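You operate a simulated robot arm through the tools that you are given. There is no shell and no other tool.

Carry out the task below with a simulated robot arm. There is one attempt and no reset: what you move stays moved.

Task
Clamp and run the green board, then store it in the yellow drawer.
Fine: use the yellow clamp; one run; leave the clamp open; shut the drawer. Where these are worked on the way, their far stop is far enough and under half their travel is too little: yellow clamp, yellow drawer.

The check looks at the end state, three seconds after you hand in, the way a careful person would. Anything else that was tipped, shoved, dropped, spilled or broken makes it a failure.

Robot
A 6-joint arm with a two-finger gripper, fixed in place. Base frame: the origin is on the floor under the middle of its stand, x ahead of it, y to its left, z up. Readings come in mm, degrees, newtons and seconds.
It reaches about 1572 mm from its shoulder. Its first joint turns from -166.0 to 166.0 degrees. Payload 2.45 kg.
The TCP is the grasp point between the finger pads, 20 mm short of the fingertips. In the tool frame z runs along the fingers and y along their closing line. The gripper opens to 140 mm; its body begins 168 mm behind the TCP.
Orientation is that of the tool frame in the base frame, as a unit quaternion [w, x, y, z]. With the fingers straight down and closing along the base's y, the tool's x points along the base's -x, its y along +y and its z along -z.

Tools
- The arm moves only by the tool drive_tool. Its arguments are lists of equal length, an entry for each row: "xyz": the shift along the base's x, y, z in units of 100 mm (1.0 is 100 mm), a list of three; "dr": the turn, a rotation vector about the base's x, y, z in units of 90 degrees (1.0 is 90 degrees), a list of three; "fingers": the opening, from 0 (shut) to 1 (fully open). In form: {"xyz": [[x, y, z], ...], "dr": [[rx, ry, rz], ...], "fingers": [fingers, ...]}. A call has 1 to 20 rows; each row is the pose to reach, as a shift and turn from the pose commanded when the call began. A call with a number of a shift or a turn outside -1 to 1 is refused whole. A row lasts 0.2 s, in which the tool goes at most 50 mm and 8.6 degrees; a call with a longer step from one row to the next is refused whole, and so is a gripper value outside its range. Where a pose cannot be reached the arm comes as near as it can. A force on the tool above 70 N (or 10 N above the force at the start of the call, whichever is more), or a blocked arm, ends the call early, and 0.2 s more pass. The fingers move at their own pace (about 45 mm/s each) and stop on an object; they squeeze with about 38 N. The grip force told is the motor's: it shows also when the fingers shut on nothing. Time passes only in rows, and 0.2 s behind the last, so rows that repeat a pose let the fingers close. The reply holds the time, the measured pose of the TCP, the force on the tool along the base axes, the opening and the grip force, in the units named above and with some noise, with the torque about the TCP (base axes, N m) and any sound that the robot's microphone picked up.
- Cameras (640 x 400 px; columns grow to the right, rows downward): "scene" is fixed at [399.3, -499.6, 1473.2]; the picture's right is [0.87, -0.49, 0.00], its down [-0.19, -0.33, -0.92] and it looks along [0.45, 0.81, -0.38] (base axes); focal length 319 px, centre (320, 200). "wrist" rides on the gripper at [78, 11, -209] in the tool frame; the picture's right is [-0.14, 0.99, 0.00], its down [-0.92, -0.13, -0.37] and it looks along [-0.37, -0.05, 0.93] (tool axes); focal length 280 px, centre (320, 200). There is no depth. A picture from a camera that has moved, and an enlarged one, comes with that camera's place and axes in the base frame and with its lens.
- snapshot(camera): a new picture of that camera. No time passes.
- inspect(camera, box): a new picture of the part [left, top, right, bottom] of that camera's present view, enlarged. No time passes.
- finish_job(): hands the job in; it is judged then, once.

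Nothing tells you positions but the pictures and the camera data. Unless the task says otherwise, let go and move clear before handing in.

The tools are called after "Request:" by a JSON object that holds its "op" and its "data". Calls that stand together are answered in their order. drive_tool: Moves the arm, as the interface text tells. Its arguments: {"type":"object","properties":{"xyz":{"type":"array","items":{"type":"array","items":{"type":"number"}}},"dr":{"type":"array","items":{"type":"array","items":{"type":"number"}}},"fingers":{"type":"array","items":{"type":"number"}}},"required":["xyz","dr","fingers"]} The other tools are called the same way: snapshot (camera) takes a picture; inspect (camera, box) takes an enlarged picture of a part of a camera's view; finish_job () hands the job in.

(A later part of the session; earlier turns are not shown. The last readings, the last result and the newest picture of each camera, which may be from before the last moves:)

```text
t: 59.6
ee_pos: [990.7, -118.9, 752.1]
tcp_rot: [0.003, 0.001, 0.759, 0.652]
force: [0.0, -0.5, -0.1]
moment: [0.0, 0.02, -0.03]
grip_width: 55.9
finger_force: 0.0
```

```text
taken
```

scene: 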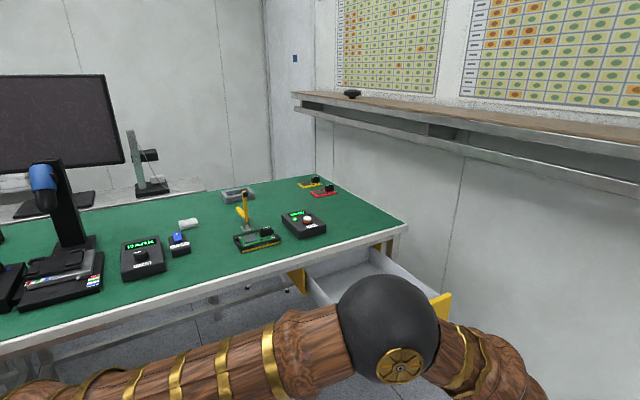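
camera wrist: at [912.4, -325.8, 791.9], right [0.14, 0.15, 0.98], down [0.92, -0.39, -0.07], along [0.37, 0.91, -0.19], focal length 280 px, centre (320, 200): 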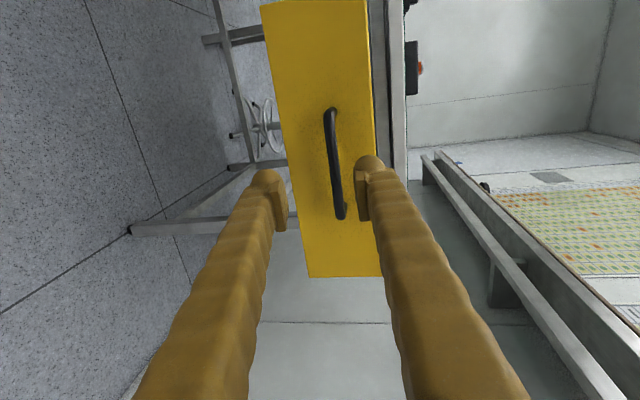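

The drawer stays open and I'm clear of it. Now I'll rise, then return the tool to pointing straight down above the bench.

Request:
{"op": "drive_tool", "data": {"xyz": [[0, 0, 0.45], [0, 0, 0.9], [0, 0, 1.0]], "dr": [[0, 0, 0], [0, 0, 0], [0, 0, 0]], "fingers": [0.4, 0.4, 0.4]}}

Request:
{"op": "drive_tool", "data": {"xyz": [[0, 0, 0.45], [0, 0, 0.9], [0, 0, 1.0]], "dr": [[0, 0, 0], [0, 0, 0], [0, 0, 0]], "fingers": [0.4, 0.4, 0.4]}}

Request:
{"op": "drive_tool", "data": {"xyz": [[0, 0, 0.45], [0, 0, 0.9], [0, 0, 1.0]], "dr": [[0, 0, 0], [0, 0, 0], [0, 0, 0]], "fingers": [0.4, 0.4, 0.4]}}

Request:
{"op": "snapshot", "data": {"camera": "scene"}}

```text
t: 60.5
ee_pos: [989.5, -118.3, 851.9]
tcp_rot: [0.002, 0.001, 0.758, 0.652]
force: [-0.3, -0.7, 0.0]
moment: [0.02, 0.03, -0.04]
grip_width: 55.9
finger_force: 0.1
```

```text
t: 61.2
ee_pos: [990.4, -118.9, 950.6]
tcp_rot: [0.002, 0.0, 0.758, 0.652]
force: [0.6, -0.5, -0.2]
moment: [0.05, 0.02, 0.0]
grip_width: 56.2
finger_force: 0.1
```

```text
t: 62.0
ee_pos: [993.1, -118.5, 1053.3]
tcp_rot: [0.002, 0.001, 0.758, 0.652]
force: [0.5, -0.3, -1.2]
moment: [0.0, 0.02, -0.01]
grip_width: 56.2
finger_force: 0.1
```

```text
taken
```

scene: 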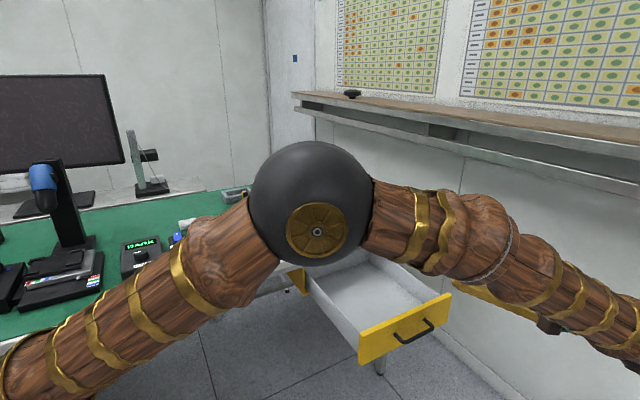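

The drawer is open and empty. I'll continue up toward the bench, untilting gradually.

Request:
{"op": "drive_tool", "data": {"xyz": [[-0.1, 0.25, 0.12], [-0.2, 0.5, 0.25], [-0.3, 0.75, 0.37], [-0.4, 1.0, 0.5]], "dr": [[-0.05, 0, 0], [-0.1, 0, 0], [-0.15, 0, 0], [-0.2, 0, 0]], "fingers": [0.4, 0.4, 0.4, 0.4]}}

Request:
{"op": "drive_tool", "data": {"xyz": [[-0.1, 0.25, 0.08], [-0.2, 0.5, 0.16], [-0.3, 0.75, 0.24], [-0.4, 1.0, 0.3]], "dr": [[-0.08, 0, 0], [-0.16, 0, 0], [-0.24, 0, 0], [-0.32, 0, 0]], "fingers": [0.4, 0.4, 0.4, 0.4]}}

Request:
{"op": "drive_tool", "data": {"xyz": [[-0.1, 0.2, 0.05], [-0.2, 0.4, 0.1], [-0.3, 0.6, 0.1], [-0.4, 0.8, 0.1], [-0.5, 1.0, 0.1]], "dr": [[-0.08, 0, 0], [-0.16, 0, 0], [-0.24, 0, 0], [-0.32, 0, 0], [-0.38, 0, 0]], "fingers": [0.4, 0.4, 0.4, 0.4, 0.4]}}

Request:
{"op": "snapshot", "data": {"camera": "scene"}}

Request:
{"op": "snapshot", "data": {"camera": "wrist"}}

```text
t: 63.0
ee_pos: [950.5, -20.5, 1102.5]
tcp_rot: [0.001, 0.001, 0.851, 0.525]
force: [-0.4, -0.6, -1.0]
moment: [0.11, 0.03, -0.01]
grip_width: 55.7
finger_force: 0.0
```

```text
t: 64.0
ee_pos: [910.9, 81.4, 1134.5]
tcp_rot: [0.002, 0.0, 0.955, 0.297]
force: [0.8, 0.7, -0.6]
moment: [0.1, 0.05, 0.0]
grip_width: 56.2
finger_force: 0.0
```

```text
t: 65.2
ee_pos: [863.2, 179.5, 1144.4]
tcp_rot: [0.002, -0.001, 1.0, 0.002]
force: [0.1, 0.0, -0.9]
moment: [0.01, 0.02, 0.03]
grip_width: 55.9
finger_force: 0.1
```

```text
taken
```

scene: 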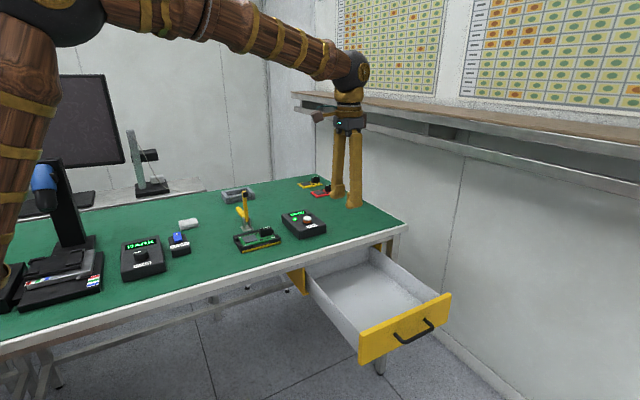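

```text
taken
camera wrist: at [783.9, 188.9, 1352.6], right [0.14, 0.99, 0.01], down [0.92, -0.13, 0.37], along [0.37, -0.05, -0.93], focal length 280 px, centre (320, 200)
```

wrist: 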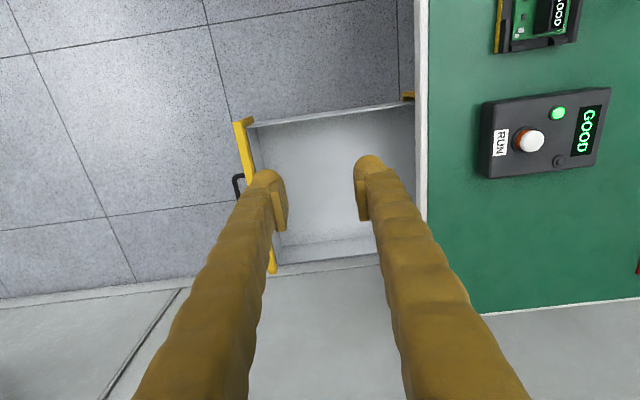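

The drawer is open 335 mm and empty. I'll go back above the board for a close look at the grip block.

Request:
{"op": "drive_tool", "data": {"xyz": [[-0.15, 0.35, 0], [-0.3, 0.7, 0], [-0.45, 1.0, 0]], "dr": [[0, 0, 0], [0, 0, 0], [0, 0, 0]], "fingers": [0.4, 0.4, 0.4]}}

Request:
{"op": "drive_tool", "data": {"xyz": [[-0.15, 0.35, 0], [-0.3, 0.7, 0], [-0.45, 1.0, 0]], "dr": [[0, 0, 0], [0, 0, 0], [0, 0, 0]], "fingers": [0.4, 0.4, 0.4]}}

Request:
{"op": "drive_tool", "data": {"xyz": [[-0.15, 0.35, 0], [-0.3, 0.7, 0], [-0.43, 1.0, 0], [-0.43, 1.0, 0]], "dr": [[0, 0, 0], [0, 0, 0], [0, 0, 0], [0, 0, 0]], "fingers": [0.4, 0.4, 0.4, 0.4]}}

Request:
{"op": "snapshot", "data": {"camera": "wrist"}}

Request:
{"op": "inspect", "data": {"camera": "scene", "box": [220, 180, 320, 260]}}

```text
t: 66.0
ee_pos: [815.2, 280.9, 1143.4]
tcp_rot: [0.001, -0.001, 1.0, 0.003]
force: [-0.5, -0.7, 0.2]
moment: [0.01, -0.02, -0.03]
grip_width: 56.2
finger_force: 0.2
```

```text
t: 66.8
ee_pos: [770.1, 379.2, 1143.3]
tcp_rot: [0.002, -0.001, 1.0, 0.003]
force: [0.4, -0.2, -0.3]
moment: [-0.01, 0.03, 0.05]
grip_width: 55.9
finger_force: 0.0
```

```text
t: 67.8
ee_pos: [728.0, 480.2, 1141.6]
tcp_rot: [0.002, -0.001, 1.0, 0.003]
force: [-0.8, 0.8, 0.0]
moment: [0.0, 0.03, 0.04]
grip_width: 56.2
finger_force: 0.0
```

```text
taken
camera wrist: at [649.5, 488.1, 1349.3], right [0.14, 0.99, 0.01], down [0.92, -0.13, 0.37], along [0.37, -0.04, -0.93], focal length 280 px, centre (320, 200)
```

wrist: 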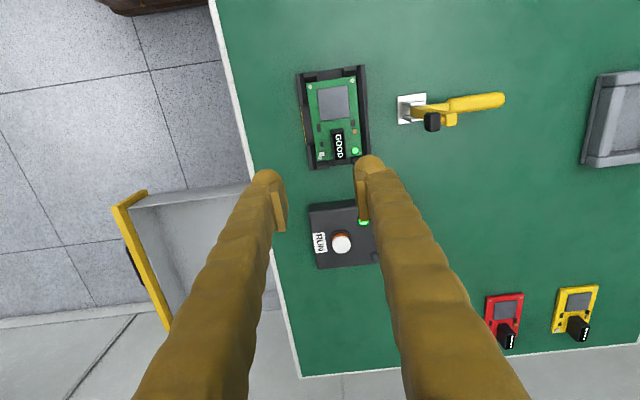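

```text
5.00 times, centred on (270, 220) of scene
camera zoom: at [399.3, -499.6, 1473.2], right [0.87, -0.49, 0.0], down [-0.19, -0.33, -0.92], along [0.45, 0.81, -0.38], focal length 1594 px, centre (570, 100)
```

zoom: 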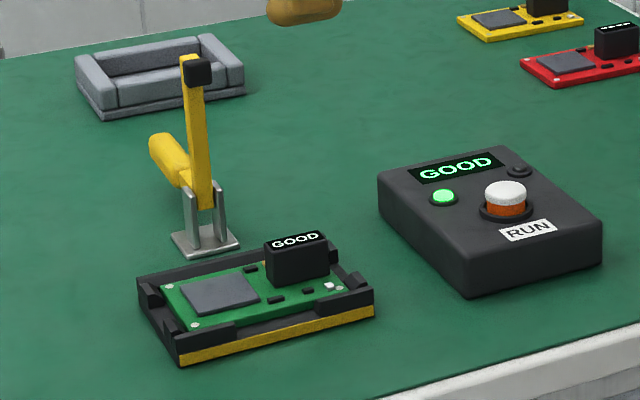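

The clamp is upright and clear of the board. I'll enlarge to measure the black block I intend to grip.

Request:
{"op": "inspect", "data": {"camera": "wrist", "box": [290, 50, 390, 180]}}

Request:
{"op": "inspect", "data": {"camera": "scene", "box": [230, 218, 285, 258]}}

```text
3.08 times, centred on (340, 115) of wrist
camera zoom: at [649.5, 488.1, 1349.3], right [0.14, 0.99, 0.01], down [0.92, -0.13, 0.37], along [0.37, -0.04, -0.93], focal length 863 px, centre (258, 462)
```

zoom: 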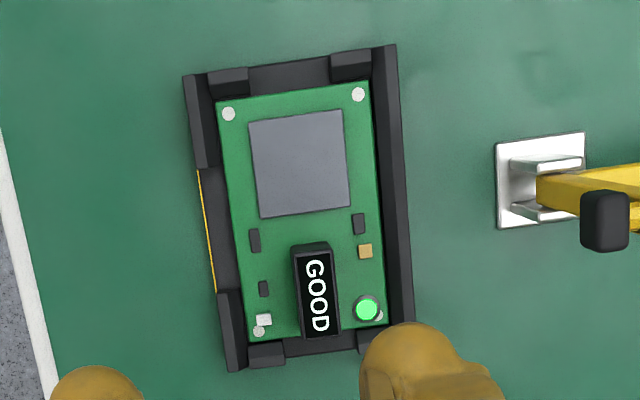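

```text
10.00 times, centred on (258, 238) of scene
camera zoom: at [399.3, -499.6, 1473.2], right [0.87, -0.49, 0.0], down [-0.19, -0.33, -0.92], along [0.45, 0.81, -0.38], focal length 3189 px, centre (945, -180)
```

zoom: 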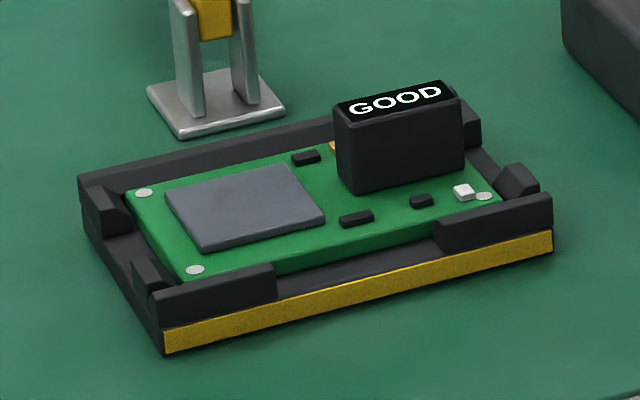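

The block spans about x 713–755, y 499–517, top z 934, standing ~27 mm over the board. I'll centre the gripper at (734, 508) with a ~36 mm opening and descend partway.

Request:
{"op": "drive_tool", "data": {"xyz": [[0.06, 0.29, 0], [0.06, 0.29, 0], [0.06, 0.29, -0.35], [0.06, 0.29, -0.7], [0.06, 0.29, -1.0], [0.06, 0.29, -1.0]], "dr": [[0, 0, 0], [0, 0, 0], [0, 0, 0], [0, 0, 0], [0, 0, 0], [0, 0, 0]], "fingers": [0.26, 0.26, 0.26, 0.26, 0.26, 0.26]}}

Request:
{"op": "snapshot", "data": {"camera": "wrist"}}

Request:
{"op": "inspect", "data": {"camera": "scene", "box": [200, 150, 320, 260]}}

```text
t: 69.2
ee_pos: [733.7, 508.3, 1041.2]
tcp_rot: [0.002, -0.001, 1.0, 0.004]
force: [0.0, 0.5, 0.0]
moment: [0.01, 0.01, 0.0]
grip_width: 36.6
finger_force: 0.1
```

```text
taken
camera wrist: at [655.4, 516.7, 1248.6], right [0.14, 0.99, 0.01], down [0.92, -0.13, 0.37], along [0.37, -0.04, -0.93], focal length 280 px, centre (320, 200)
```

wrist: 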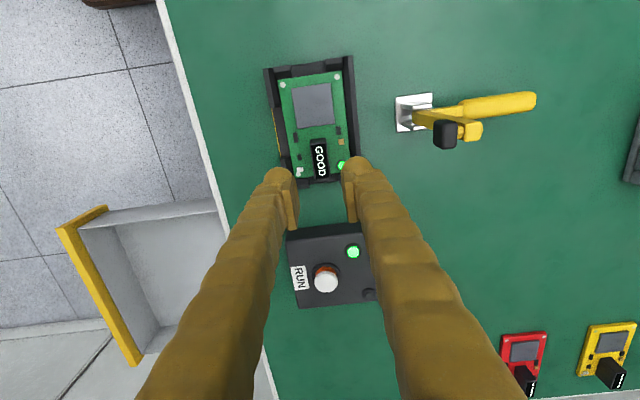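

```text
3.64 times, centred on (260, 205) of scene
camera zoom: at [399.3, -499.6, 1473.2], right [0.87, -0.49, 0.0], down [-0.19, -0.33, -0.92], along [0.45, 0.81, -0.38], focal length 1160 px, centre (538, 182)
```

zoom: 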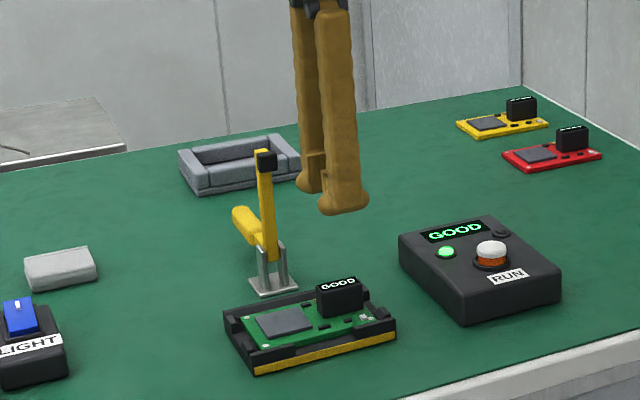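

Well aligned with the block. Descending to just above the nest walls.

Request:
{"op": "drive_tool", "data": {"xyz": [[0, 0, -0.35], [0, 0, -0.7], [0, 0, -0.85], [0, 0, -0.85]], "dr": [[0, 0, 0], [0, 0, 0], [0, 0, 0], [0, 0, 0]], "fingers": [0.26, 0.26, 0.26, 0.26]}}

Request:
{"op": "inspect", "data": {"camera": "wrist", "box": [220, 60, 420, 260]}}

Request:
{"op": "inspect", "data": {"camera": "scene", "box": [220, 190, 300, 260]}}

```text
t: 70.2
ee_pos: [732.7, 508.9, 957.6]
tcp_rot: [0.002, 0.0, 1.0, 0.004]
force: [-0.3, -0.7, 0.3]
moment: [0.0, -0.03, -0.01]
grip_width: 36.4
finger_force: 0.1
```

```text
2.00 times, centred on (320, 160) of wrist
camera zoom: at [654.8, 517.9, 1164.8], right [0.14, 0.99, 0.01], down [0.92, -0.13, 0.37], along [0.37, -0.04, -0.93], focal length 561 px, centre (320, 280)
```

zoom: 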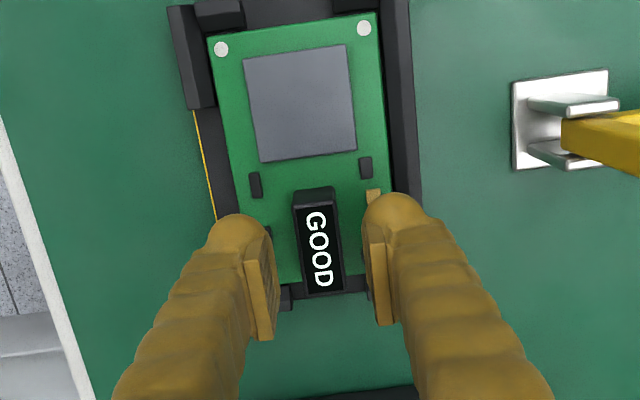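

```text
5.71 times, centred on (260, 225) of scene
camera zoom: at [399.3, -499.6, 1473.2], right [0.87, -0.49, 0.0], down [-0.19, -0.33, -0.92], along [0.45, 0.81, -0.38], focal length 1822 px, centre (663, 57)
```

zoom: 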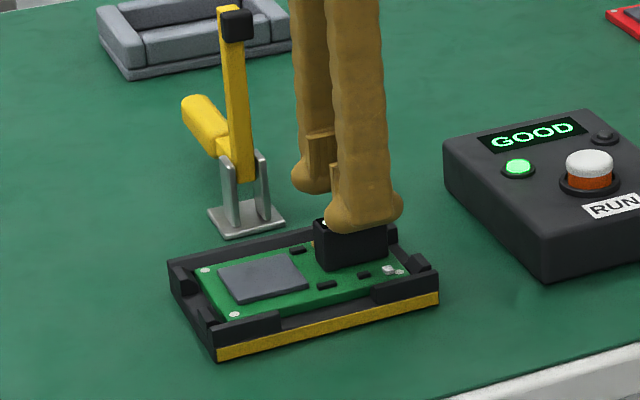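

Aligned; down another 20 mm in small steps.

Request:
{"op": "drive_tool", "data": {"xyz": [[0, 0, -0.07], [0, 0, -0.14], [0, 0, -0.2], [0, 0, -0.2]], "dr": [[0, 0, 0], [0, 0, 0], [0, 0, 0], [0, 0, 0]], "fingers": [0.26, 0.26, 0.26, 0.26]}}

Request:
{"op": "inspect", "data": {"camera": "wrist", "box": [220, 60, 420, 260]}}

Request:
{"op": "inspect", "data": {"camera": "scene", "box": [220, 190, 300, 260]}}

```text
t: 71.2
ee_pos: [733.5, 508.6, 938.4]
tcp_rot: [0.002, -0.001, 1.0, 0.003]
force: [0.2, -0.2, -1.8]
moment: [-0.03, 0.02, 0.01]
grip_width: 36.3
finger_force: 0.0
```

```text
2.00 times, centred on (320, 160) of wrist
camera zoom: at [654.9, 516.6, 1145.4], right [0.14, 0.99, 0.01], down [0.92, -0.13, 0.37], along [0.37, -0.04, -0.93], focal length 561 px, centre (320, 280)
```

zoom: 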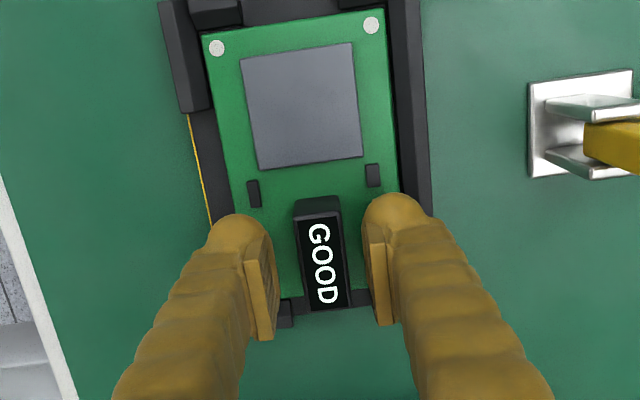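

```text
5.71 times, centred on (260, 225) of scene
camera zoom: at [399.3, -499.6, 1473.2], right [0.87, -0.49, 0.0], down [-0.19, -0.33, -0.92], along [0.45, 0.81, -0.38], focal length 1822 px, centre (663, 57)
```

zoom: 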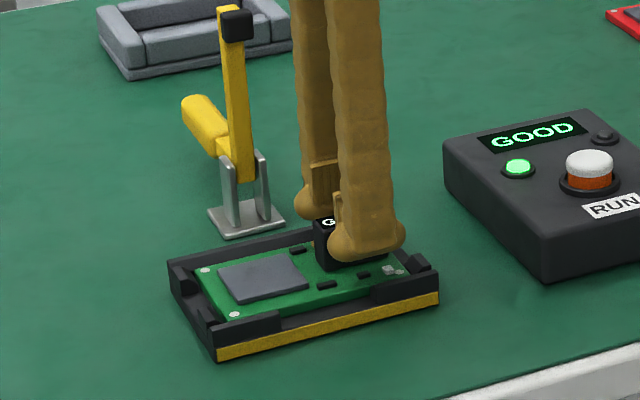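

The fingers straddle the block without touching the nest. Closing now.

Request:
{"op": "drive_tool", "data": {"xyz": [[0, 0, 0], [0, 0, 0], [0, 0, 0], [0, 0, 0], [0, 0, 0]], "dr": [[0, 0, 0], [0, 0, 0], [0, 0, 0], [0, 0, 0], [0, 0, 0]], "fingers": [0.15, 0.05, 0, 0, 0]}}

Request:
{"op": "inspect", "data": {"camera": "wrist", "box": [220, 60, 420, 260]}}

Request:
{"op": "inspect", "data": {"camera": "scene", "box": [220, 190, 300, 260]}}

```text
t: 72.5
ee_pos: [732.6, 508.7, 937.8]
tcp_rot: [0.002, -0.001, 1.0, 0.004]
force: [0.1, -0.3, -0.1]
moment: [0.02, 0.01, -0.04]
grip_width: 18.8
finger_force: 38.5
```

```text
2.00 times, centred on (320, 160) of wrist
camera zoom: at [654.8, 516.6, 1145.4], right [0.14, 0.99, 0.01], down [0.92, -0.13, 0.37], along [0.37, -0.04, -0.93], focal length 561 px, centre (320, 280)
```

zoom: 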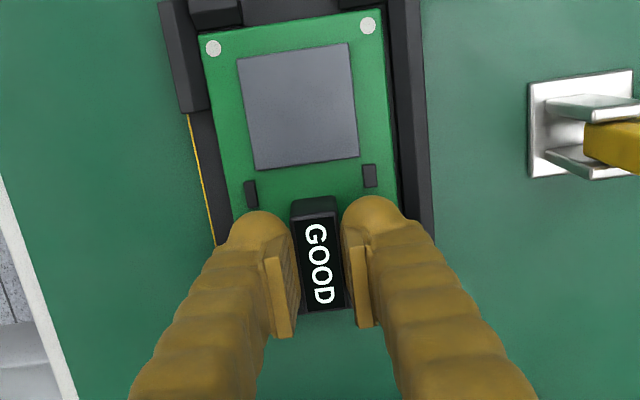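

```text
5.71 times, centred on (260, 225) of scene
camera zoom: at [399.3, -499.6, 1473.2], right [0.87, -0.49, 0.0], down [-0.19, -0.33, -0.92], along [0.45, 0.81, -0.38], focal length 1822 px, centre (663, 57)
```

zoom: 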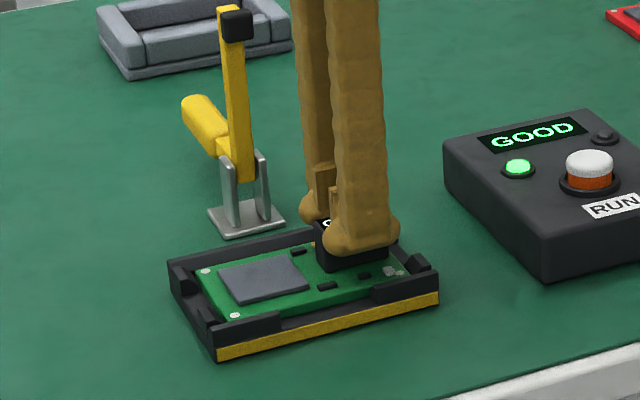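

The block is held (18.8 mm, 38 N). I'll lift slowly straight out of the nest.

Request:
{"op": "drive_tool", "data": {"xyz": [[0, 0, 0.04], [0, 0, 0.08], [0, 0, 0.14], [0, 0, 0.22], [0, 0, 0.3], [0, 0, 0.3]], "dr": [[0, 0, 0], [0, 0, 0], [0, 0, 0], [0, 0, 0], [0, 0, 0], [0, 0, 0]], "fingers": [0, 0, 0, 0, 0, 0]}}

Request:
{"op": "inspect", "data": {"camera": "scene", "box": [220, 190, 300, 260]}}

Request:
{"op": "inspect", "data": {"camera": "wrist", "box": [220, 60, 420, 260]}}

```text
t: 73.8
ee_pos: [732.7, 507.4, 970.0]
tcp_rot: [0.002, 0.0, 1.0, 0.003]
force: [0.9, 0.3, -1.0]
moment: [-0.02, -0.01, -0.03]
grip_width: 18.5
finger_force: 38.5
```

```text
5.71 times, centred on (260, 225) of scene
camera zoom: at [399.3, -499.6, 1473.2], right [0.87, -0.49, 0.0], down [-0.19, -0.33, -0.92], along [0.45, 0.81, -0.38], focal length 1822 px, centre (663, 57)
```

zoom: 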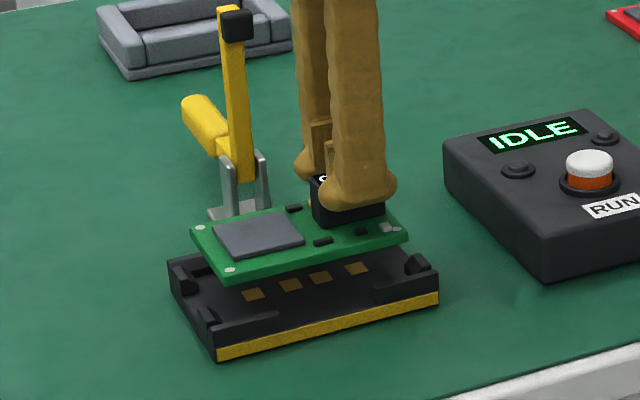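

```text
2.00 times, centred on (320, 160) of wrist
camera zoom: at [654.6, 517.2, 1176.8], right [0.14, 0.99, 0.01], down [0.92, -0.13, 0.37], along [0.37, -0.04, -0.93], focal length 561 px, centre (320, 280)
```

zoom: 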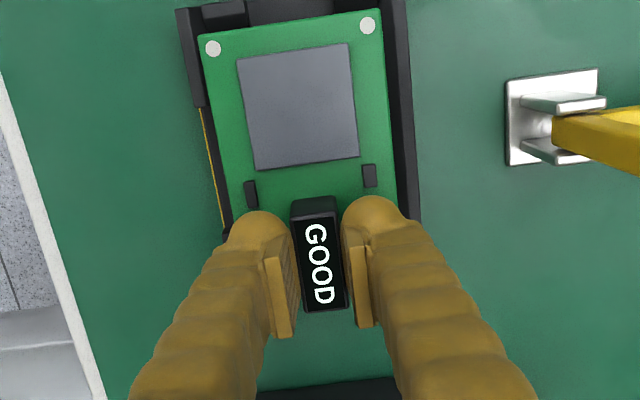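

The board came out level, still showing GOOD. I'll raise it well clear and carry it toward the open drawer.

Request:
{"op": "drive_tool", "data": {"xyz": [[0, 0, 0.3], [0, 0, 0.6], [0, 0, 0.9], [0, 0, 1.0]], "dr": [[0, 0, 0], [0, 0, 0], [0, 0, 0], [0, 0, 0]], "fingers": [0, 0, 0, 0]}}

Request:
{"op": "drive_tool", "data": {"xyz": [[0.15, -0.25, 0.1], [0.35, -0.5, 0.2], [0.6, -0.75, 0.3], [0.85, -1.0, 0.3]], "dr": [[0, 0, 0], [0, 0, 0], [0, 0, 0], [0, 0, 0]], "fingers": [0, 0, 0, 0]}}

Request:
{"op": "drive_tool", "data": {"xyz": [[0.25, -0.25, 0], [0.5, -0.5, 0], [0.75, -0.75, 0], [1.0, -1.0, 0]], "dr": [[0, 0, 0], [0, 0, 0], [0, 0, 0], [0, 0, 0]], "fingers": [0, 0, 0, 0]}}

Request:
{"op": "drive_tool", "data": {"xyz": [[0.2, -0.25, 0], [0.4, -0.5, 0], [0.6, -0.75, 0], [0.8, -1.0, 0], [0.8, -1.0, 0]], "dr": [[0, 0, 0], [0, 0, 0], [0, 0, 0], [0, 0, 0], [0, 0, 0]], "fingers": [0, 0, 0, 0, 0]}}

Request:
{"op": "snapshot", "data": {"camera": "scene"}}

Request:
{"op": "snapshot", "data": {"camera": "wrist"}}

```text
t: 74.8
ee_pos: [733.5, 509.7, 1068.6]
tcp_rot: [0.002, -0.001, 1.0, 0.003]
force: [-0.3, -0.5, -0.3]
moment: [0.0, -0.04, 0.03]
grip_width: 18.7
finger_force: 37.7
```

```text
t: 75.8
ee_pos: [819.0, 408.2, 1096.8]
tcp_rot: [0.001, -0.001, 1.0, 0.004]
force: [0.1, 1.0, -1.3]
moment: [0.03, -0.04, 0.01]
grip_width: 18.9
finger_force: 38.4
```

```text
t: 76.8
ee_pos: [918.5, 306.8, 1097.6]
tcp_rot: [0.001, -0.001, 1.0, 0.004]
force: [0.0, -0.7, -1.4]
moment: [-0.02, -0.08, 0.0]
grip_width: 18.6
finger_force: 37.9
```

```text
t: 78.0
ee_pos: [999.6, 208.8, 1098.8]
tcp_rot: [0.002, -0.001, 1.0, 0.004]
force: [0.7, -0.8, -1.2]
moment: [-0.03, -0.02, 0.01]
grip_width: 18.7
finger_force: 37.6
```

```text
taken
```

scene: 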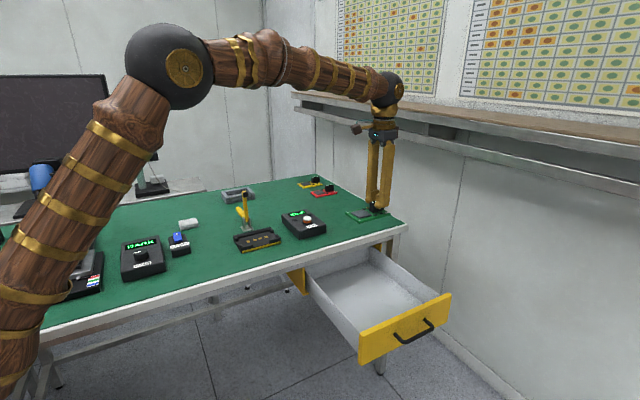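

```text
taken
camera wrist: at [921.8, 217.7, 1306.0], right [0.14, 0.99, 0.01], down [0.92, -0.13, 0.37], along [0.37, -0.04, -0.93], focal length 280 px, centre (320, 200)
```

wrist: 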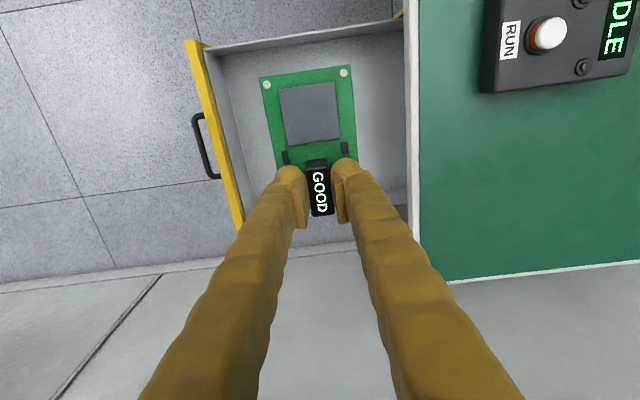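

The board hangs level over the open drawer at about (1000, 209). I'll lower it straight down into the drawer.

Request:
{"op": "drive_tool", "data": {"xyz": [[0, -0.05, -0.35], [0, -0.1, -0.7], [0, -0.1, -1.0]], "dr": [[0, 0, 0], [0, 0, 0], [0, 0, 0]], "fingers": [0, 0, 0]}}

Request:
{"op": "drive_tool", "data": {"xyz": [[0, 0, -0.35], [0, 0, -0.7], [0, 0, -1.0]], "dr": [[0, 0, 0], [0, 0, 0], [0, 0, 0]], "fingers": [0, 0, 0]}}

Request:
{"op": "drive_tool", "data": {"xyz": [[0, 0, -0.3], [0, 0, -0.6], [0, 0, -0.8], [0, 0, -0.8]], "dr": [[0, 0, 0], [0, 0, 0], [0, 0, 0], [0, 0, 0]], "fingers": [0, 0, 0, 0]}}

Request:
{"op": "snapshot", "data": {"camera": "scene"}}

Request:
{"op": "snapshot", "data": {"camera": "wrist"}}

```text
t: 78.8
ee_pos: [999.0, 197.3, 1001.3]
tcp_rot: [0.002, -0.001, 1.0, 0.003]
force: [0.3, -0.2, 0.4]
moment: [0.02, -0.06, -0.02]
grip_width: 18.7
finger_force: 38.0
```

```text
t: 79.7
ee_pos: [1000.1, 196.2, 899.1]
tcp_rot: [0.002, -0.001, 1.0, 0.004]
force: [1.3, 0.5, -1.1]
moment: [-0.03, -0.02, 0.0]
grip_width: 18.9
finger_force: 37.9
```

```text
t: 80.7
ee_pos: [1000.4, 197.6, 815.6]
tcp_rot: [0.002, -0.001, 1.0, 0.004]
force: [-0.2, -0.5, -0.9]
moment: [0.0, 0.0, 0.02]
grip_width: 18.7
finger_force: 38.1
```

```text
taken
```

scene: 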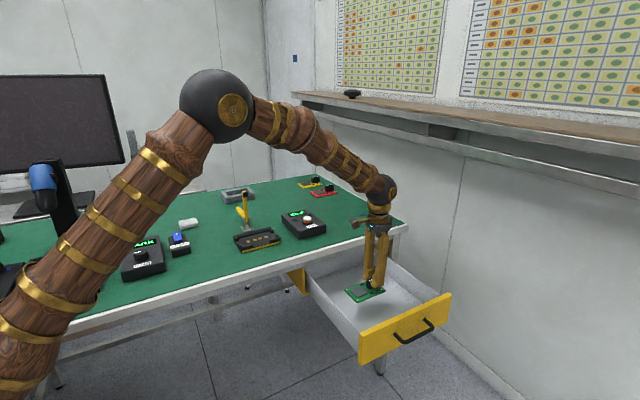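

```text
taken
camera wrist: at [921.1, 206.1, 1023.4], right [0.14, 0.99, 0.01], down [0.92, -0.13, 0.37], along [0.37, -0.04, -0.93], focal length 280 px, centre (320, 200)
```

wrist: 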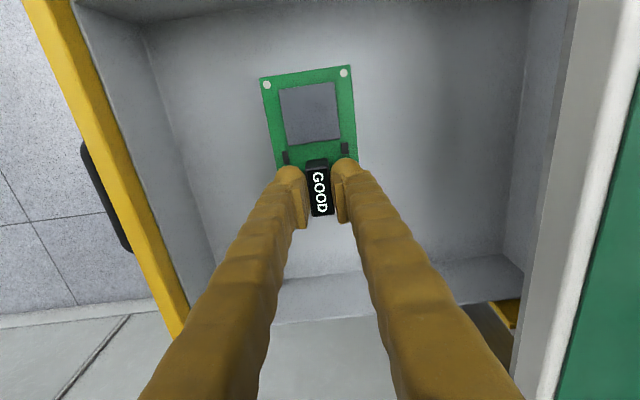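

The board is inside the drawer's walls now. I'll keep lowering, more slowly, feeling for the floor.

Request:
{"op": "drive_tool", "data": {"xyz": [[0, 0, -0.15], [0, 0, -0.3], [0, 0, -0.4], [0, 0, -0.4]], "dr": [[0, 0, 0], [0, 0, 0], [0, 0, 0], [0, 0, 0]], "fingers": [0, 0, 0, 0]}}

Request:
{"op": "inspect", "data": {"camera": "scene", "box": [300, 220, 460, 340]}}

Request:
{"op": "snapshot", "data": {"camera": "wrist"}}

```text
t: 81.7
ee_pos: [998.0, 199.9, 778.8]
tcp_rot: [0.001, -0.001, 1.0, 0.004]
force: [-0.1, 1.0, -1.4]
moment: [-0.03, -0.03, 0.0]
grip_width: 18.7
finger_force: 37.9
```

```text
3.33 times, centred on (380, 280) of scene
camera zoom: at [399.3, -499.6, 1473.2], right [0.87, -0.49, 0.0], down [-0.19, -0.33, -0.92], along [0.45, 0.81, -0.38], focal length 1063 px, centre (120, -67)
```

zoom: 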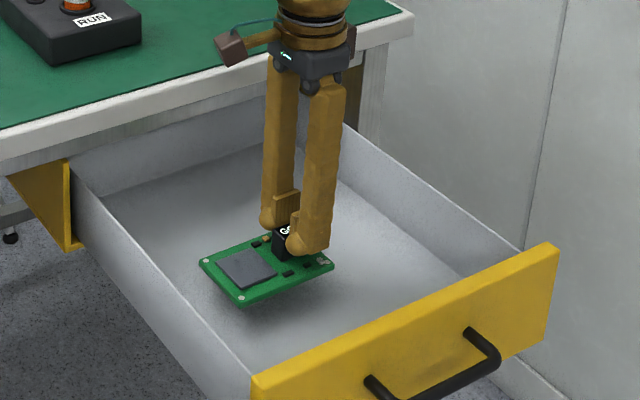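

```text
taken
camera wrist: at [919.9, 207.3, 985.4], right [0.14, 0.99, 0.01], down [0.92, -0.13, 0.37], along [0.37, -0.04, -0.93], focal length 280 px, centre (320, 200)
```

wrist: 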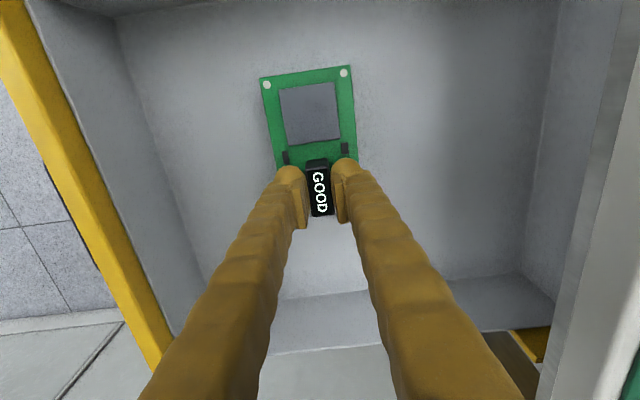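

About 25–30 mm above the floor by its shadow. Lowering in small steps.

Request:
{"op": "drive_tool", "data": {"xyz": [[0, 0, -0.06], [0, 0, -0.12], [0, 0, -0.18], [0, 0, -0.18]], "dr": [[0, 0, 0], [0, 0, 0], [0, 0, 0], [0, 0, 0]], "fingers": [0, 0, 0, 0]}}

Request:
{"op": "inspect", "data": {"camera": "scene", "box": [340, 260, 420, 320]}}

```text
t: 82.7
ee_pos: [999.4, 197.9, 761.4]
tcp_rot: [0.002, -0.001, 1.0, 0.003]
force: [0.0, 0.5, -1.7]
moment: [-0.02, -0.05, 0.0]
grip_width: 18.7
finger_force: 38.0
```

```text
6.67 times, centred on (380, 290) of scene
camera zoom: at [399.3, -499.6, 1473.2], right [0.87, -0.49, 0.0], down [-0.19, -0.33, -0.92], along [0.45, 0.81, -0.38], focal length 2126 px, centre (-80, -400)
```

zoom: 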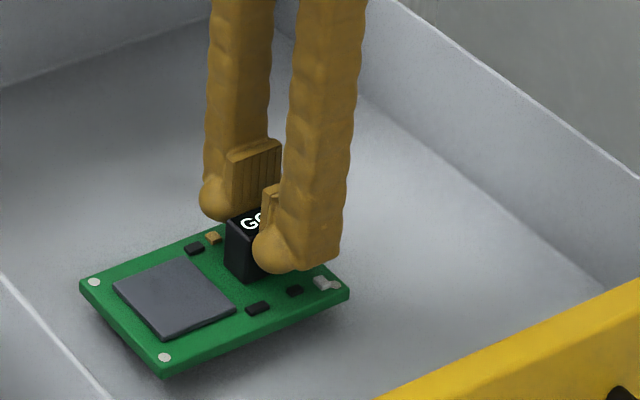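

Request:
{"op": "drive_tool", "data": {"xyz": [[0, 0, -0.03], [0, 0, -0.06], [0, 0, -0.09], [0, 0, -0.09]], "dr": [[0, 0, 0], [0, 0, 0], [0, 0, 0], [0, 0, 0]], "fingers": [0, 0, 0, 0]}}

Request:
{"op": "inspect", "data": {"camera": "scene", "box": [340, 260, 420, 320]}}

```text
t: 83.7
ee_pos: [999.8, 197.3, 751.3]
tcp_rot: [0.002, -0.001, 1.0, 0.003]
force: [0.2, -0.1, -0.7]
moment: [0.02, -0.04, 0.04]
grip_width: 18.6
finger_force: 38.2
```

```text
6.67 times, centred on (380, 290) of scene
camera zoom: at [399.3, -499.6, 1473.2], right [0.87, -0.49, 0.0], down [-0.19, -0.33, -0.92], along [0.45, 0.81, -0.38], focal length 2126 px, centre (-80, -400)
```

zoom: 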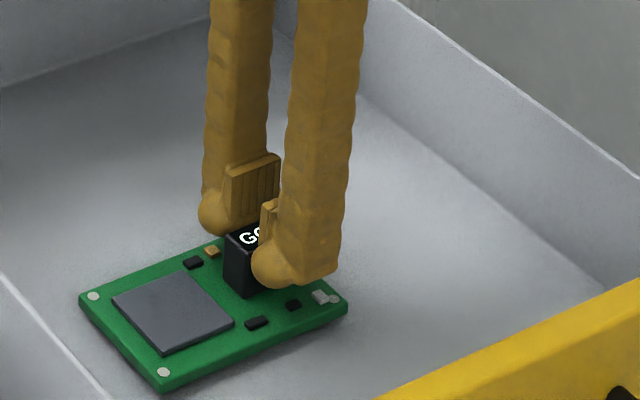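

Very close to the floor now. A few more millimetres with force watch.

Request:
{"op": "drive_tool", "data": {"xyz": [[0, 0, -0.02], [0, 0, -0.04], [0, 0, -0.05], [0, 0, -0.05]], "dr": [[0, 0, 0], [0, 0, 0], [0, 0, 0], [0, 0, 0]], "fingers": [0, 0, 0, 0]}}

Request:
{"op": "inspect", "data": {"camera": "scene", "box": [340, 260, 420, 320]}}

```text
t: 84.7
ee_pos: [999.0, 197.4, 748.3]
tcp_rot: [0.001, -0.002, 1.0, 0.003]
force: [-0.2, -0.2, -2.0]
moment: [-0.01, -0.01, -0.04]
grip_width: 18.5
finger_force: 37.4
```

```text
6.67 times, centred on (380, 290) of scene
camera zoom: at [399.3, -499.6, 1473.2], right [0.87, -0.49, 0.0], down [-0.19, -0.33, -0.92], along [0.45, 0.81, -0.38], focal length 2126 px, centre (-80, -400)
```

zoom: 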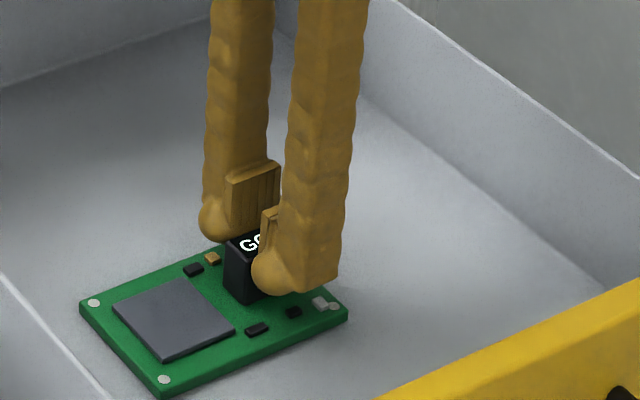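

Request:
{"op": "drive_tool", "data": {"xyz": [[0, 0, -0.02], [0, 0, -0.04], [0, 0, -0.06], [0, 0, -0.06]], "dr": [[0, 0, 0], [0, 0, 0], [0, 0, 0], [0, 0, 0]], "fingers": [0, 0, 0, 0]}}

Request:
{"op": "inspect", "data": {"camera": "scene", "box": [340, 260, 420, 320]}}

```text
t: 85.7
ee_pos: [999.9, 196.9, 742.0]
tcp_rot: [0.003, 0.0, 1.0, 0.003]
force: [11.3, 1.3, 31.2]
moment: [0.0, -0.22, -0.01]
grip_width: 18.5
finger_force: 38.1
```

```text
6.67 times, centred on (380, 290) of scene
camera zoom: at [399.3, -499.6, 1473.2], right [0.87, -0.49, 0.0], down [-0.19, -0.33, -0.92], along [0.45, 0.81, -0.38], focal length 2126 px, centre (-80, -400)
```

zoom: 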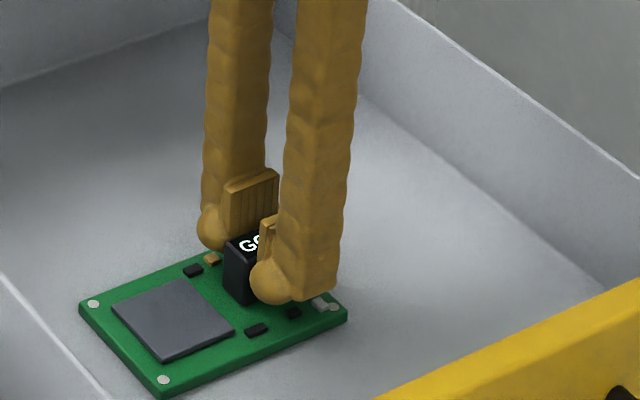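

The board is on the floor (31 N). I'll ease off 2 mm, open the fingers and rise.

Request:
{"op": "drive_tool", "data": {"xyz": [[0, 0, 0.02], [0, 0, 0.02], [0, 0, 0.02], [0, 0, 0.02], [0, 0, 0.02]], "dr": [[0, 0, 0], [0, 0, 0], [0, 0, 0], [0, 0, 0], [0, 0, 0]], "fingers": [0, 0.15, 0.26, 0.3, 0.3]}}

Request:
{"op": "drive_tool", "data": {"xyz": [[0, 0, 0.15], [0, 0, 0.4], [0, 0, 0.8], [0, 0, 1.0]], "dr": [[0, 0, 0], [0, 0, 0], [0, 0, 0], [0, 0, 0]], "fingers": [0.3, 0.3, 0.3, 0.3]}}

Request:
{"op": "inspect", "data": {"camera": "scene", "box": [300, 220, 460, 340]}}

Request:
{"op": "snapshot", "data": {"camera": "wrist"}}

```text
t: 86.8
ee_pos: [999.1, 197.2, 743.1]
tcp_rot: [0.002, -0.001, 1.0, 0.003]
force: [0.3, 0.3, 0.2]
moment: [-0.03, 0.01, -0.02]
grip_width: 42.1
finger_force: 0.1
```

```text
t: 87.8
ee_pos: [998.8, 199.1, 842.2]
tcp_rot: [0.001, -0.001, 1.0, 0.003]
force: [-0.3, -0.6, -0.5]
moment: [0.02, 0.03, -0.01]
grip_width: 42.3
finger_force: 0.1
```

```text
3.33 times, centred on (380, 280) of scene
camera zoom: at [399.3, -499.6, 1473.2], right [0.87, -0.49, 0.0], down [-0.19, -0.33, -0.92], along [0.45, 0.81, -0.38], focal length 1063 px, centre (120, -67)
```

zoom: 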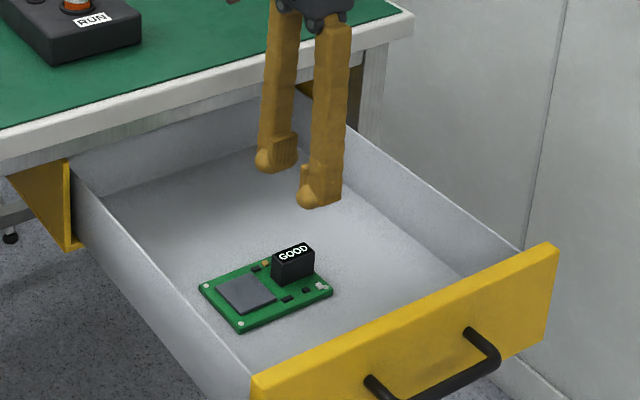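

```text
taken
camera wrist: at [919.4, 207.6, 1049.8], right [0.14, 0.99, 0.01], down [0.92, -0.13, 0.37], along [0.37, -0.04, -0.93], focal length 280 px, centre (320, 200)
```

wrist: 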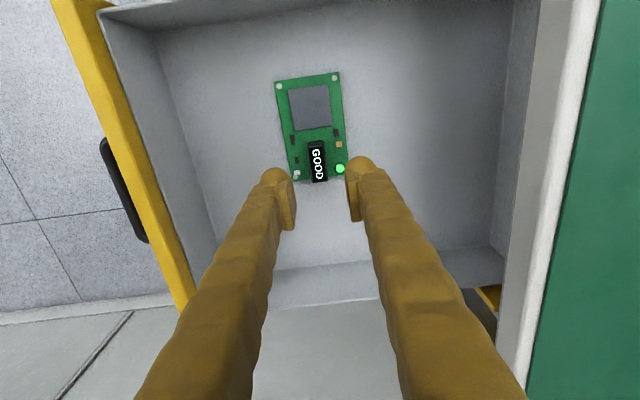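

The board lies flat in the drawer, released. Now I'll rise, go out over the drawer front with the fingers shut, and come down on the outside of the handle to push it closed.

Request:
{"op": "drive_tool", "data": {"xyz": [[0, 0, 0.4], [0, 0, 0.8], [0, -0.4, 0.8], [0, -0.8, 0.8], [0, -1.0, 0.8]], "dr": [[0, 0, 0], [0, 0, 0], [0, 0, 0], [0, 0, 0], [0, 0, 0]], "fingers": [0.3, 0.2, 0.1, 0, 0]}}

Request:
{"op": "drive_tool", "data": {"xyz": [[0, -0.4, 0], [0, -0.8, 0], [0, -1.0, 0]], "dr": [[0, 0, 0], [0, 0, 0], [0, 0, 0]], "fingers": [0, 0, 0]}}

Request:
{"op": "drive_tool", "data": {"xyz": [[0, -0.4, 0], [0, -0.8, 0], [0, -1.0, 0], [0, -1.0, 0]], "dr": [[0, 0, 0], [0, 0, 0], [0, 0, 0], [0, 0, 0]], "fingers": [0, 0, 0, 0]}}

Request:
{"op": "snapshot", "data": {"camera": "scene"}}

Request:
{"op": "snapshot", "data": {"camera": "wrist"}}

```text
t: 89.0
ee_pos: [996.8, 98.5, 925.0]
tcp_rot: [0.003, -0.001, 1.0, 0.003]
force: [0.1, -0.3, 0.1]
moment: [-0.04, 0.04, -0.02]
grip_width: 0.0
finger_force: 29.7
```

```text
t: 89.8
ee_pos: [998.0, 0.7, 923.2]
tcp_rot: [0.002, -0.001, 1.0, 0.003]
force: [-0.6, 0.3, 0.0]
moment: [-0.01, -0.01, -0.02]
grip_width: 0.0
finger_force: 30.1
```

```text
t: 90.8
ee_pos: [999.0, -103.1, 923.4]
tcp_rot: [0.001, -0.001, 1.0, 0.003]
force: [0.1, 0.4, 0.4]
moment: [-0.03, -0.01, -0.02]
grip_width: 0.0
finger_force: 29.6
```

```text
taken
```

scene: 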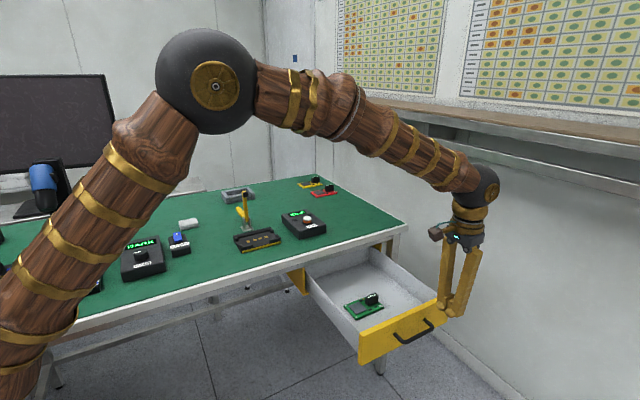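

```text
taken
camera wrist: at [919.5, -93.8, 1130.3], right [0.14, 0.99, 0.01], down [0.92, -0.13, 0.37], along [0.37, -0.04, -0.93], focal length 280 px, centre (320, 200)
```

wrist: 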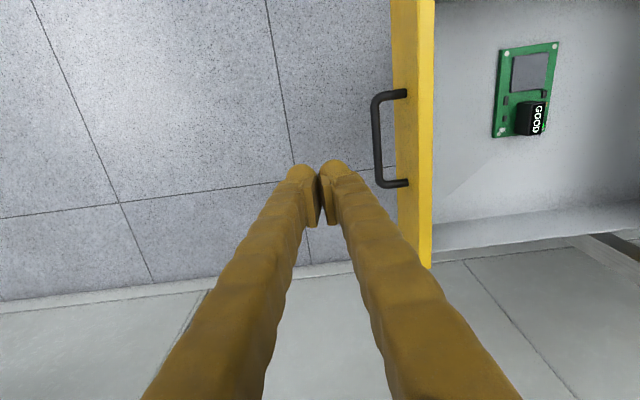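

The shut fingers are outside the handle (bar near y -22). I'll lower to handle height.

Request:
{"op": "drive_tool", "data": {"xyz": [[0, 0, -0.4], [0, 0, -0.8], [0, 0, -1.0]], "dr": [[0, 0, 0], [0, 0, 0], [0, 0, 0]], "fingers": [0, 0, 0]}}

Request:
{"op": "drive_tool", "data": {"xyz": [[0, 0, -0.35], [0, 0, -0.68], [0, 0, -0.68]], "dr": [[0, 0, 0], [0, 0, 0], [0, 0, 0]], "fingers": [0, 0, 0]}}

Request:
{"op": "inspect", "data": {"camera": "scene", "box": [340, 220, 520, 350]}}

Request:
{"op": "snapshot", "data": {"camera": "wrist"}}

```text
t: 91.7
ee_pos: [1000.3, -100.5, 826.1]
tcp_rot: [0.002, -0.001, 1.0, 0.004]
force: [-0.4, 0.3, -0.4]
moment: [0.02, -0.01, 0.0]
grip_width: 0.1
finger_force: 29.2
```

```text
t: 92.5
ee_pos: [999.5, -99.9, 756.1]
tcp_rot: [0.002, -0.001, 1.0, 0.004]
force: [0.5, -0.1, -0.2]
moment: [0.0, 0.03, 0.01]
grip_width: 0.3
finger_force: 29.0
```

```text
3.08 times, centred on (430, 285) of scene
camera zoom: at [399.3, -499.6, 1473.2], right [0.87, -0.49, 0.0], down [-0.19, -0.33, -0.92], along [0.45, 0.81, -0.38], focal length 981 px, centre (-18, -62)
```

zoom: 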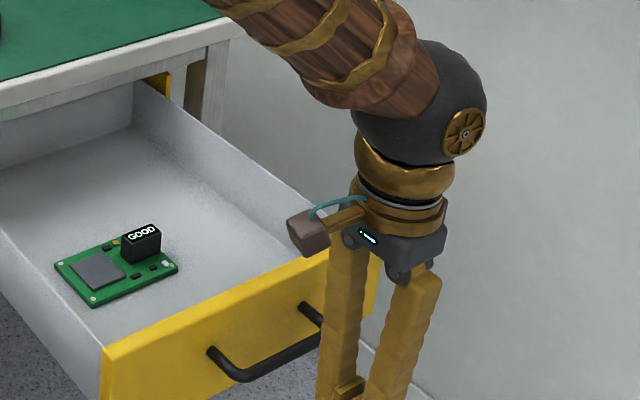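

```text
taken
camera wrist: at [921.7, -92.5, 963.5], right [0.14, 0.99, 0.01], down [0.92, -0.13, 0.37], along [0.37, -0.04, -0.93], focal length 280 px, centre (320, 200)
```

wrist: 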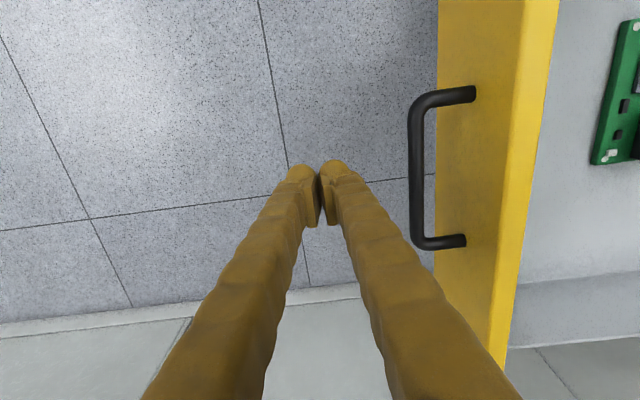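

At handle height, in front of the bar. I'll push in +y smoothly and gently so the board doesn't slide.

Request:
{"op": "drive_tool", "data": {"xyz": [[0, 0.2, 0], [0, 0.35, 0], [0, 0.43, 0], [0, 0.5, 0], [0, 0.57, 0], [0, 0.65, 0], [0, 0.75, 0], [0, 0.87, 0], [0, 1.0, 0]], "dr": [[0, 0, 0], [0, 0, 0], [0, 0, 0], [0, 0, 0], [0, 0, 0], [0, 0, 0], [0, 0, 0], [0, 0, 0], [0, 0, 0]], "fingers": [0, 0, 0, 0, 0, 0, 0, 0, 0]}}

Request:
{"op": "snapshot", "data": {"camera": "wrist"}}

Request:
{"op": "snapshot", "data": {"camera": "scene"}}

```text
t: 94.5
ee_pos: [998.5, -2.3, 754.7]
tcp_rot: [0.002, 0.0, 1.0, 0.004]
force: [0.0, -0.1, -0.1]
moment: [0.0, 0.0, -0.02]
grip_width: 0.0
finger_force: 29.9
```

```text
taken
camera wrist: at [920.2, 5.4, 962.4], right [0.14, 0.99, 0.01], down [0.92, -0.13, 0.37], along [0.37, -0.04, -0.93], focal length 280 px, centre (320, 200)
```

wrist: 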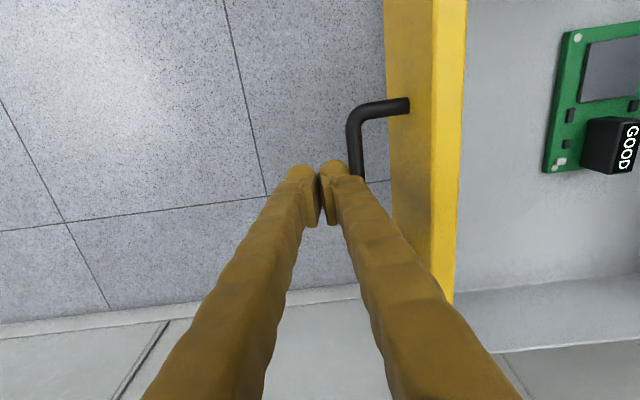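

```text
taken
```

scene: 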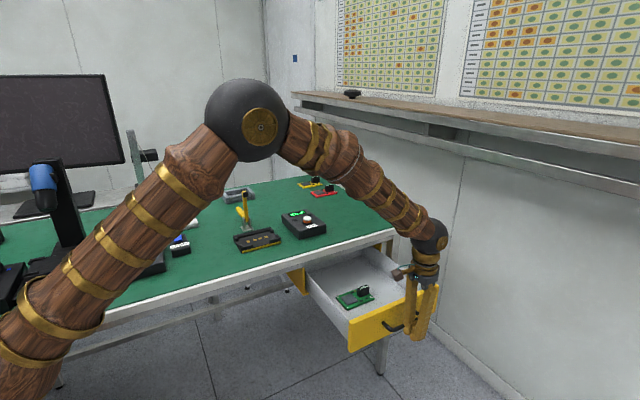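

The drawer is sliding in with almost no force. I'll continue pushing.

Request:
{"op": "drive_tool", "data": {"xyz": [[0, 0.1, 0], [0, 0.22, 0], [0, 0.36, 0], [0, 0.5, 0], [0, 0.64, 0], [0, 0.78, 0], [0, 0.9, 0], [0, 1.0, 0]], "dr": [[0, 0, 0], [0, 0, 0], [0, 0, 0], [0, 0, 0], [0, 0, 0], [0, 0, 0], [0, 0, 0], [0, 0, 0]], "fingers": [0, 0, 0, 0, 0, 0, 0, 0]}}

Request:
{"op": "snapshot", "data": {"camera": "scene"}}

Request:
{"op": "snapshot", "data": {"camera": "wrist"}}

```text
t: 96.2
ee_pos: [998.3, 98.2, 755.4]
tcp_rot: [0.002, -0.002, 1.0, 0.003]
force: [0.1, -0.5, -0.6]
moment: [-0.02, 0.0, 0.02]
grip_width: 0.0
finger_force: 30.0
```

```text
taken
```

scene: 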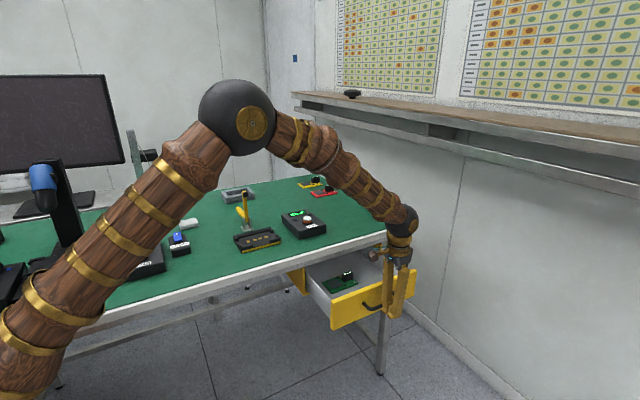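

```text
taken
camera wrist: at [920.0, 106.6, 962.9], right [0.14, 0.99, 0.01], down [0.92, -0.13, 0.37], along [0.37, -0.04, -0.93], focal length 280 px, centre (320, 200)
```

wrist: 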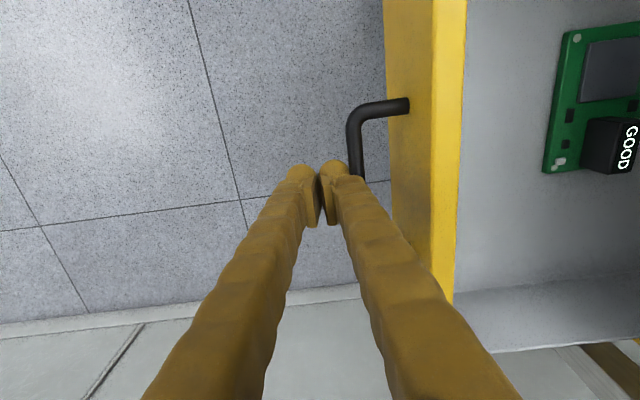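

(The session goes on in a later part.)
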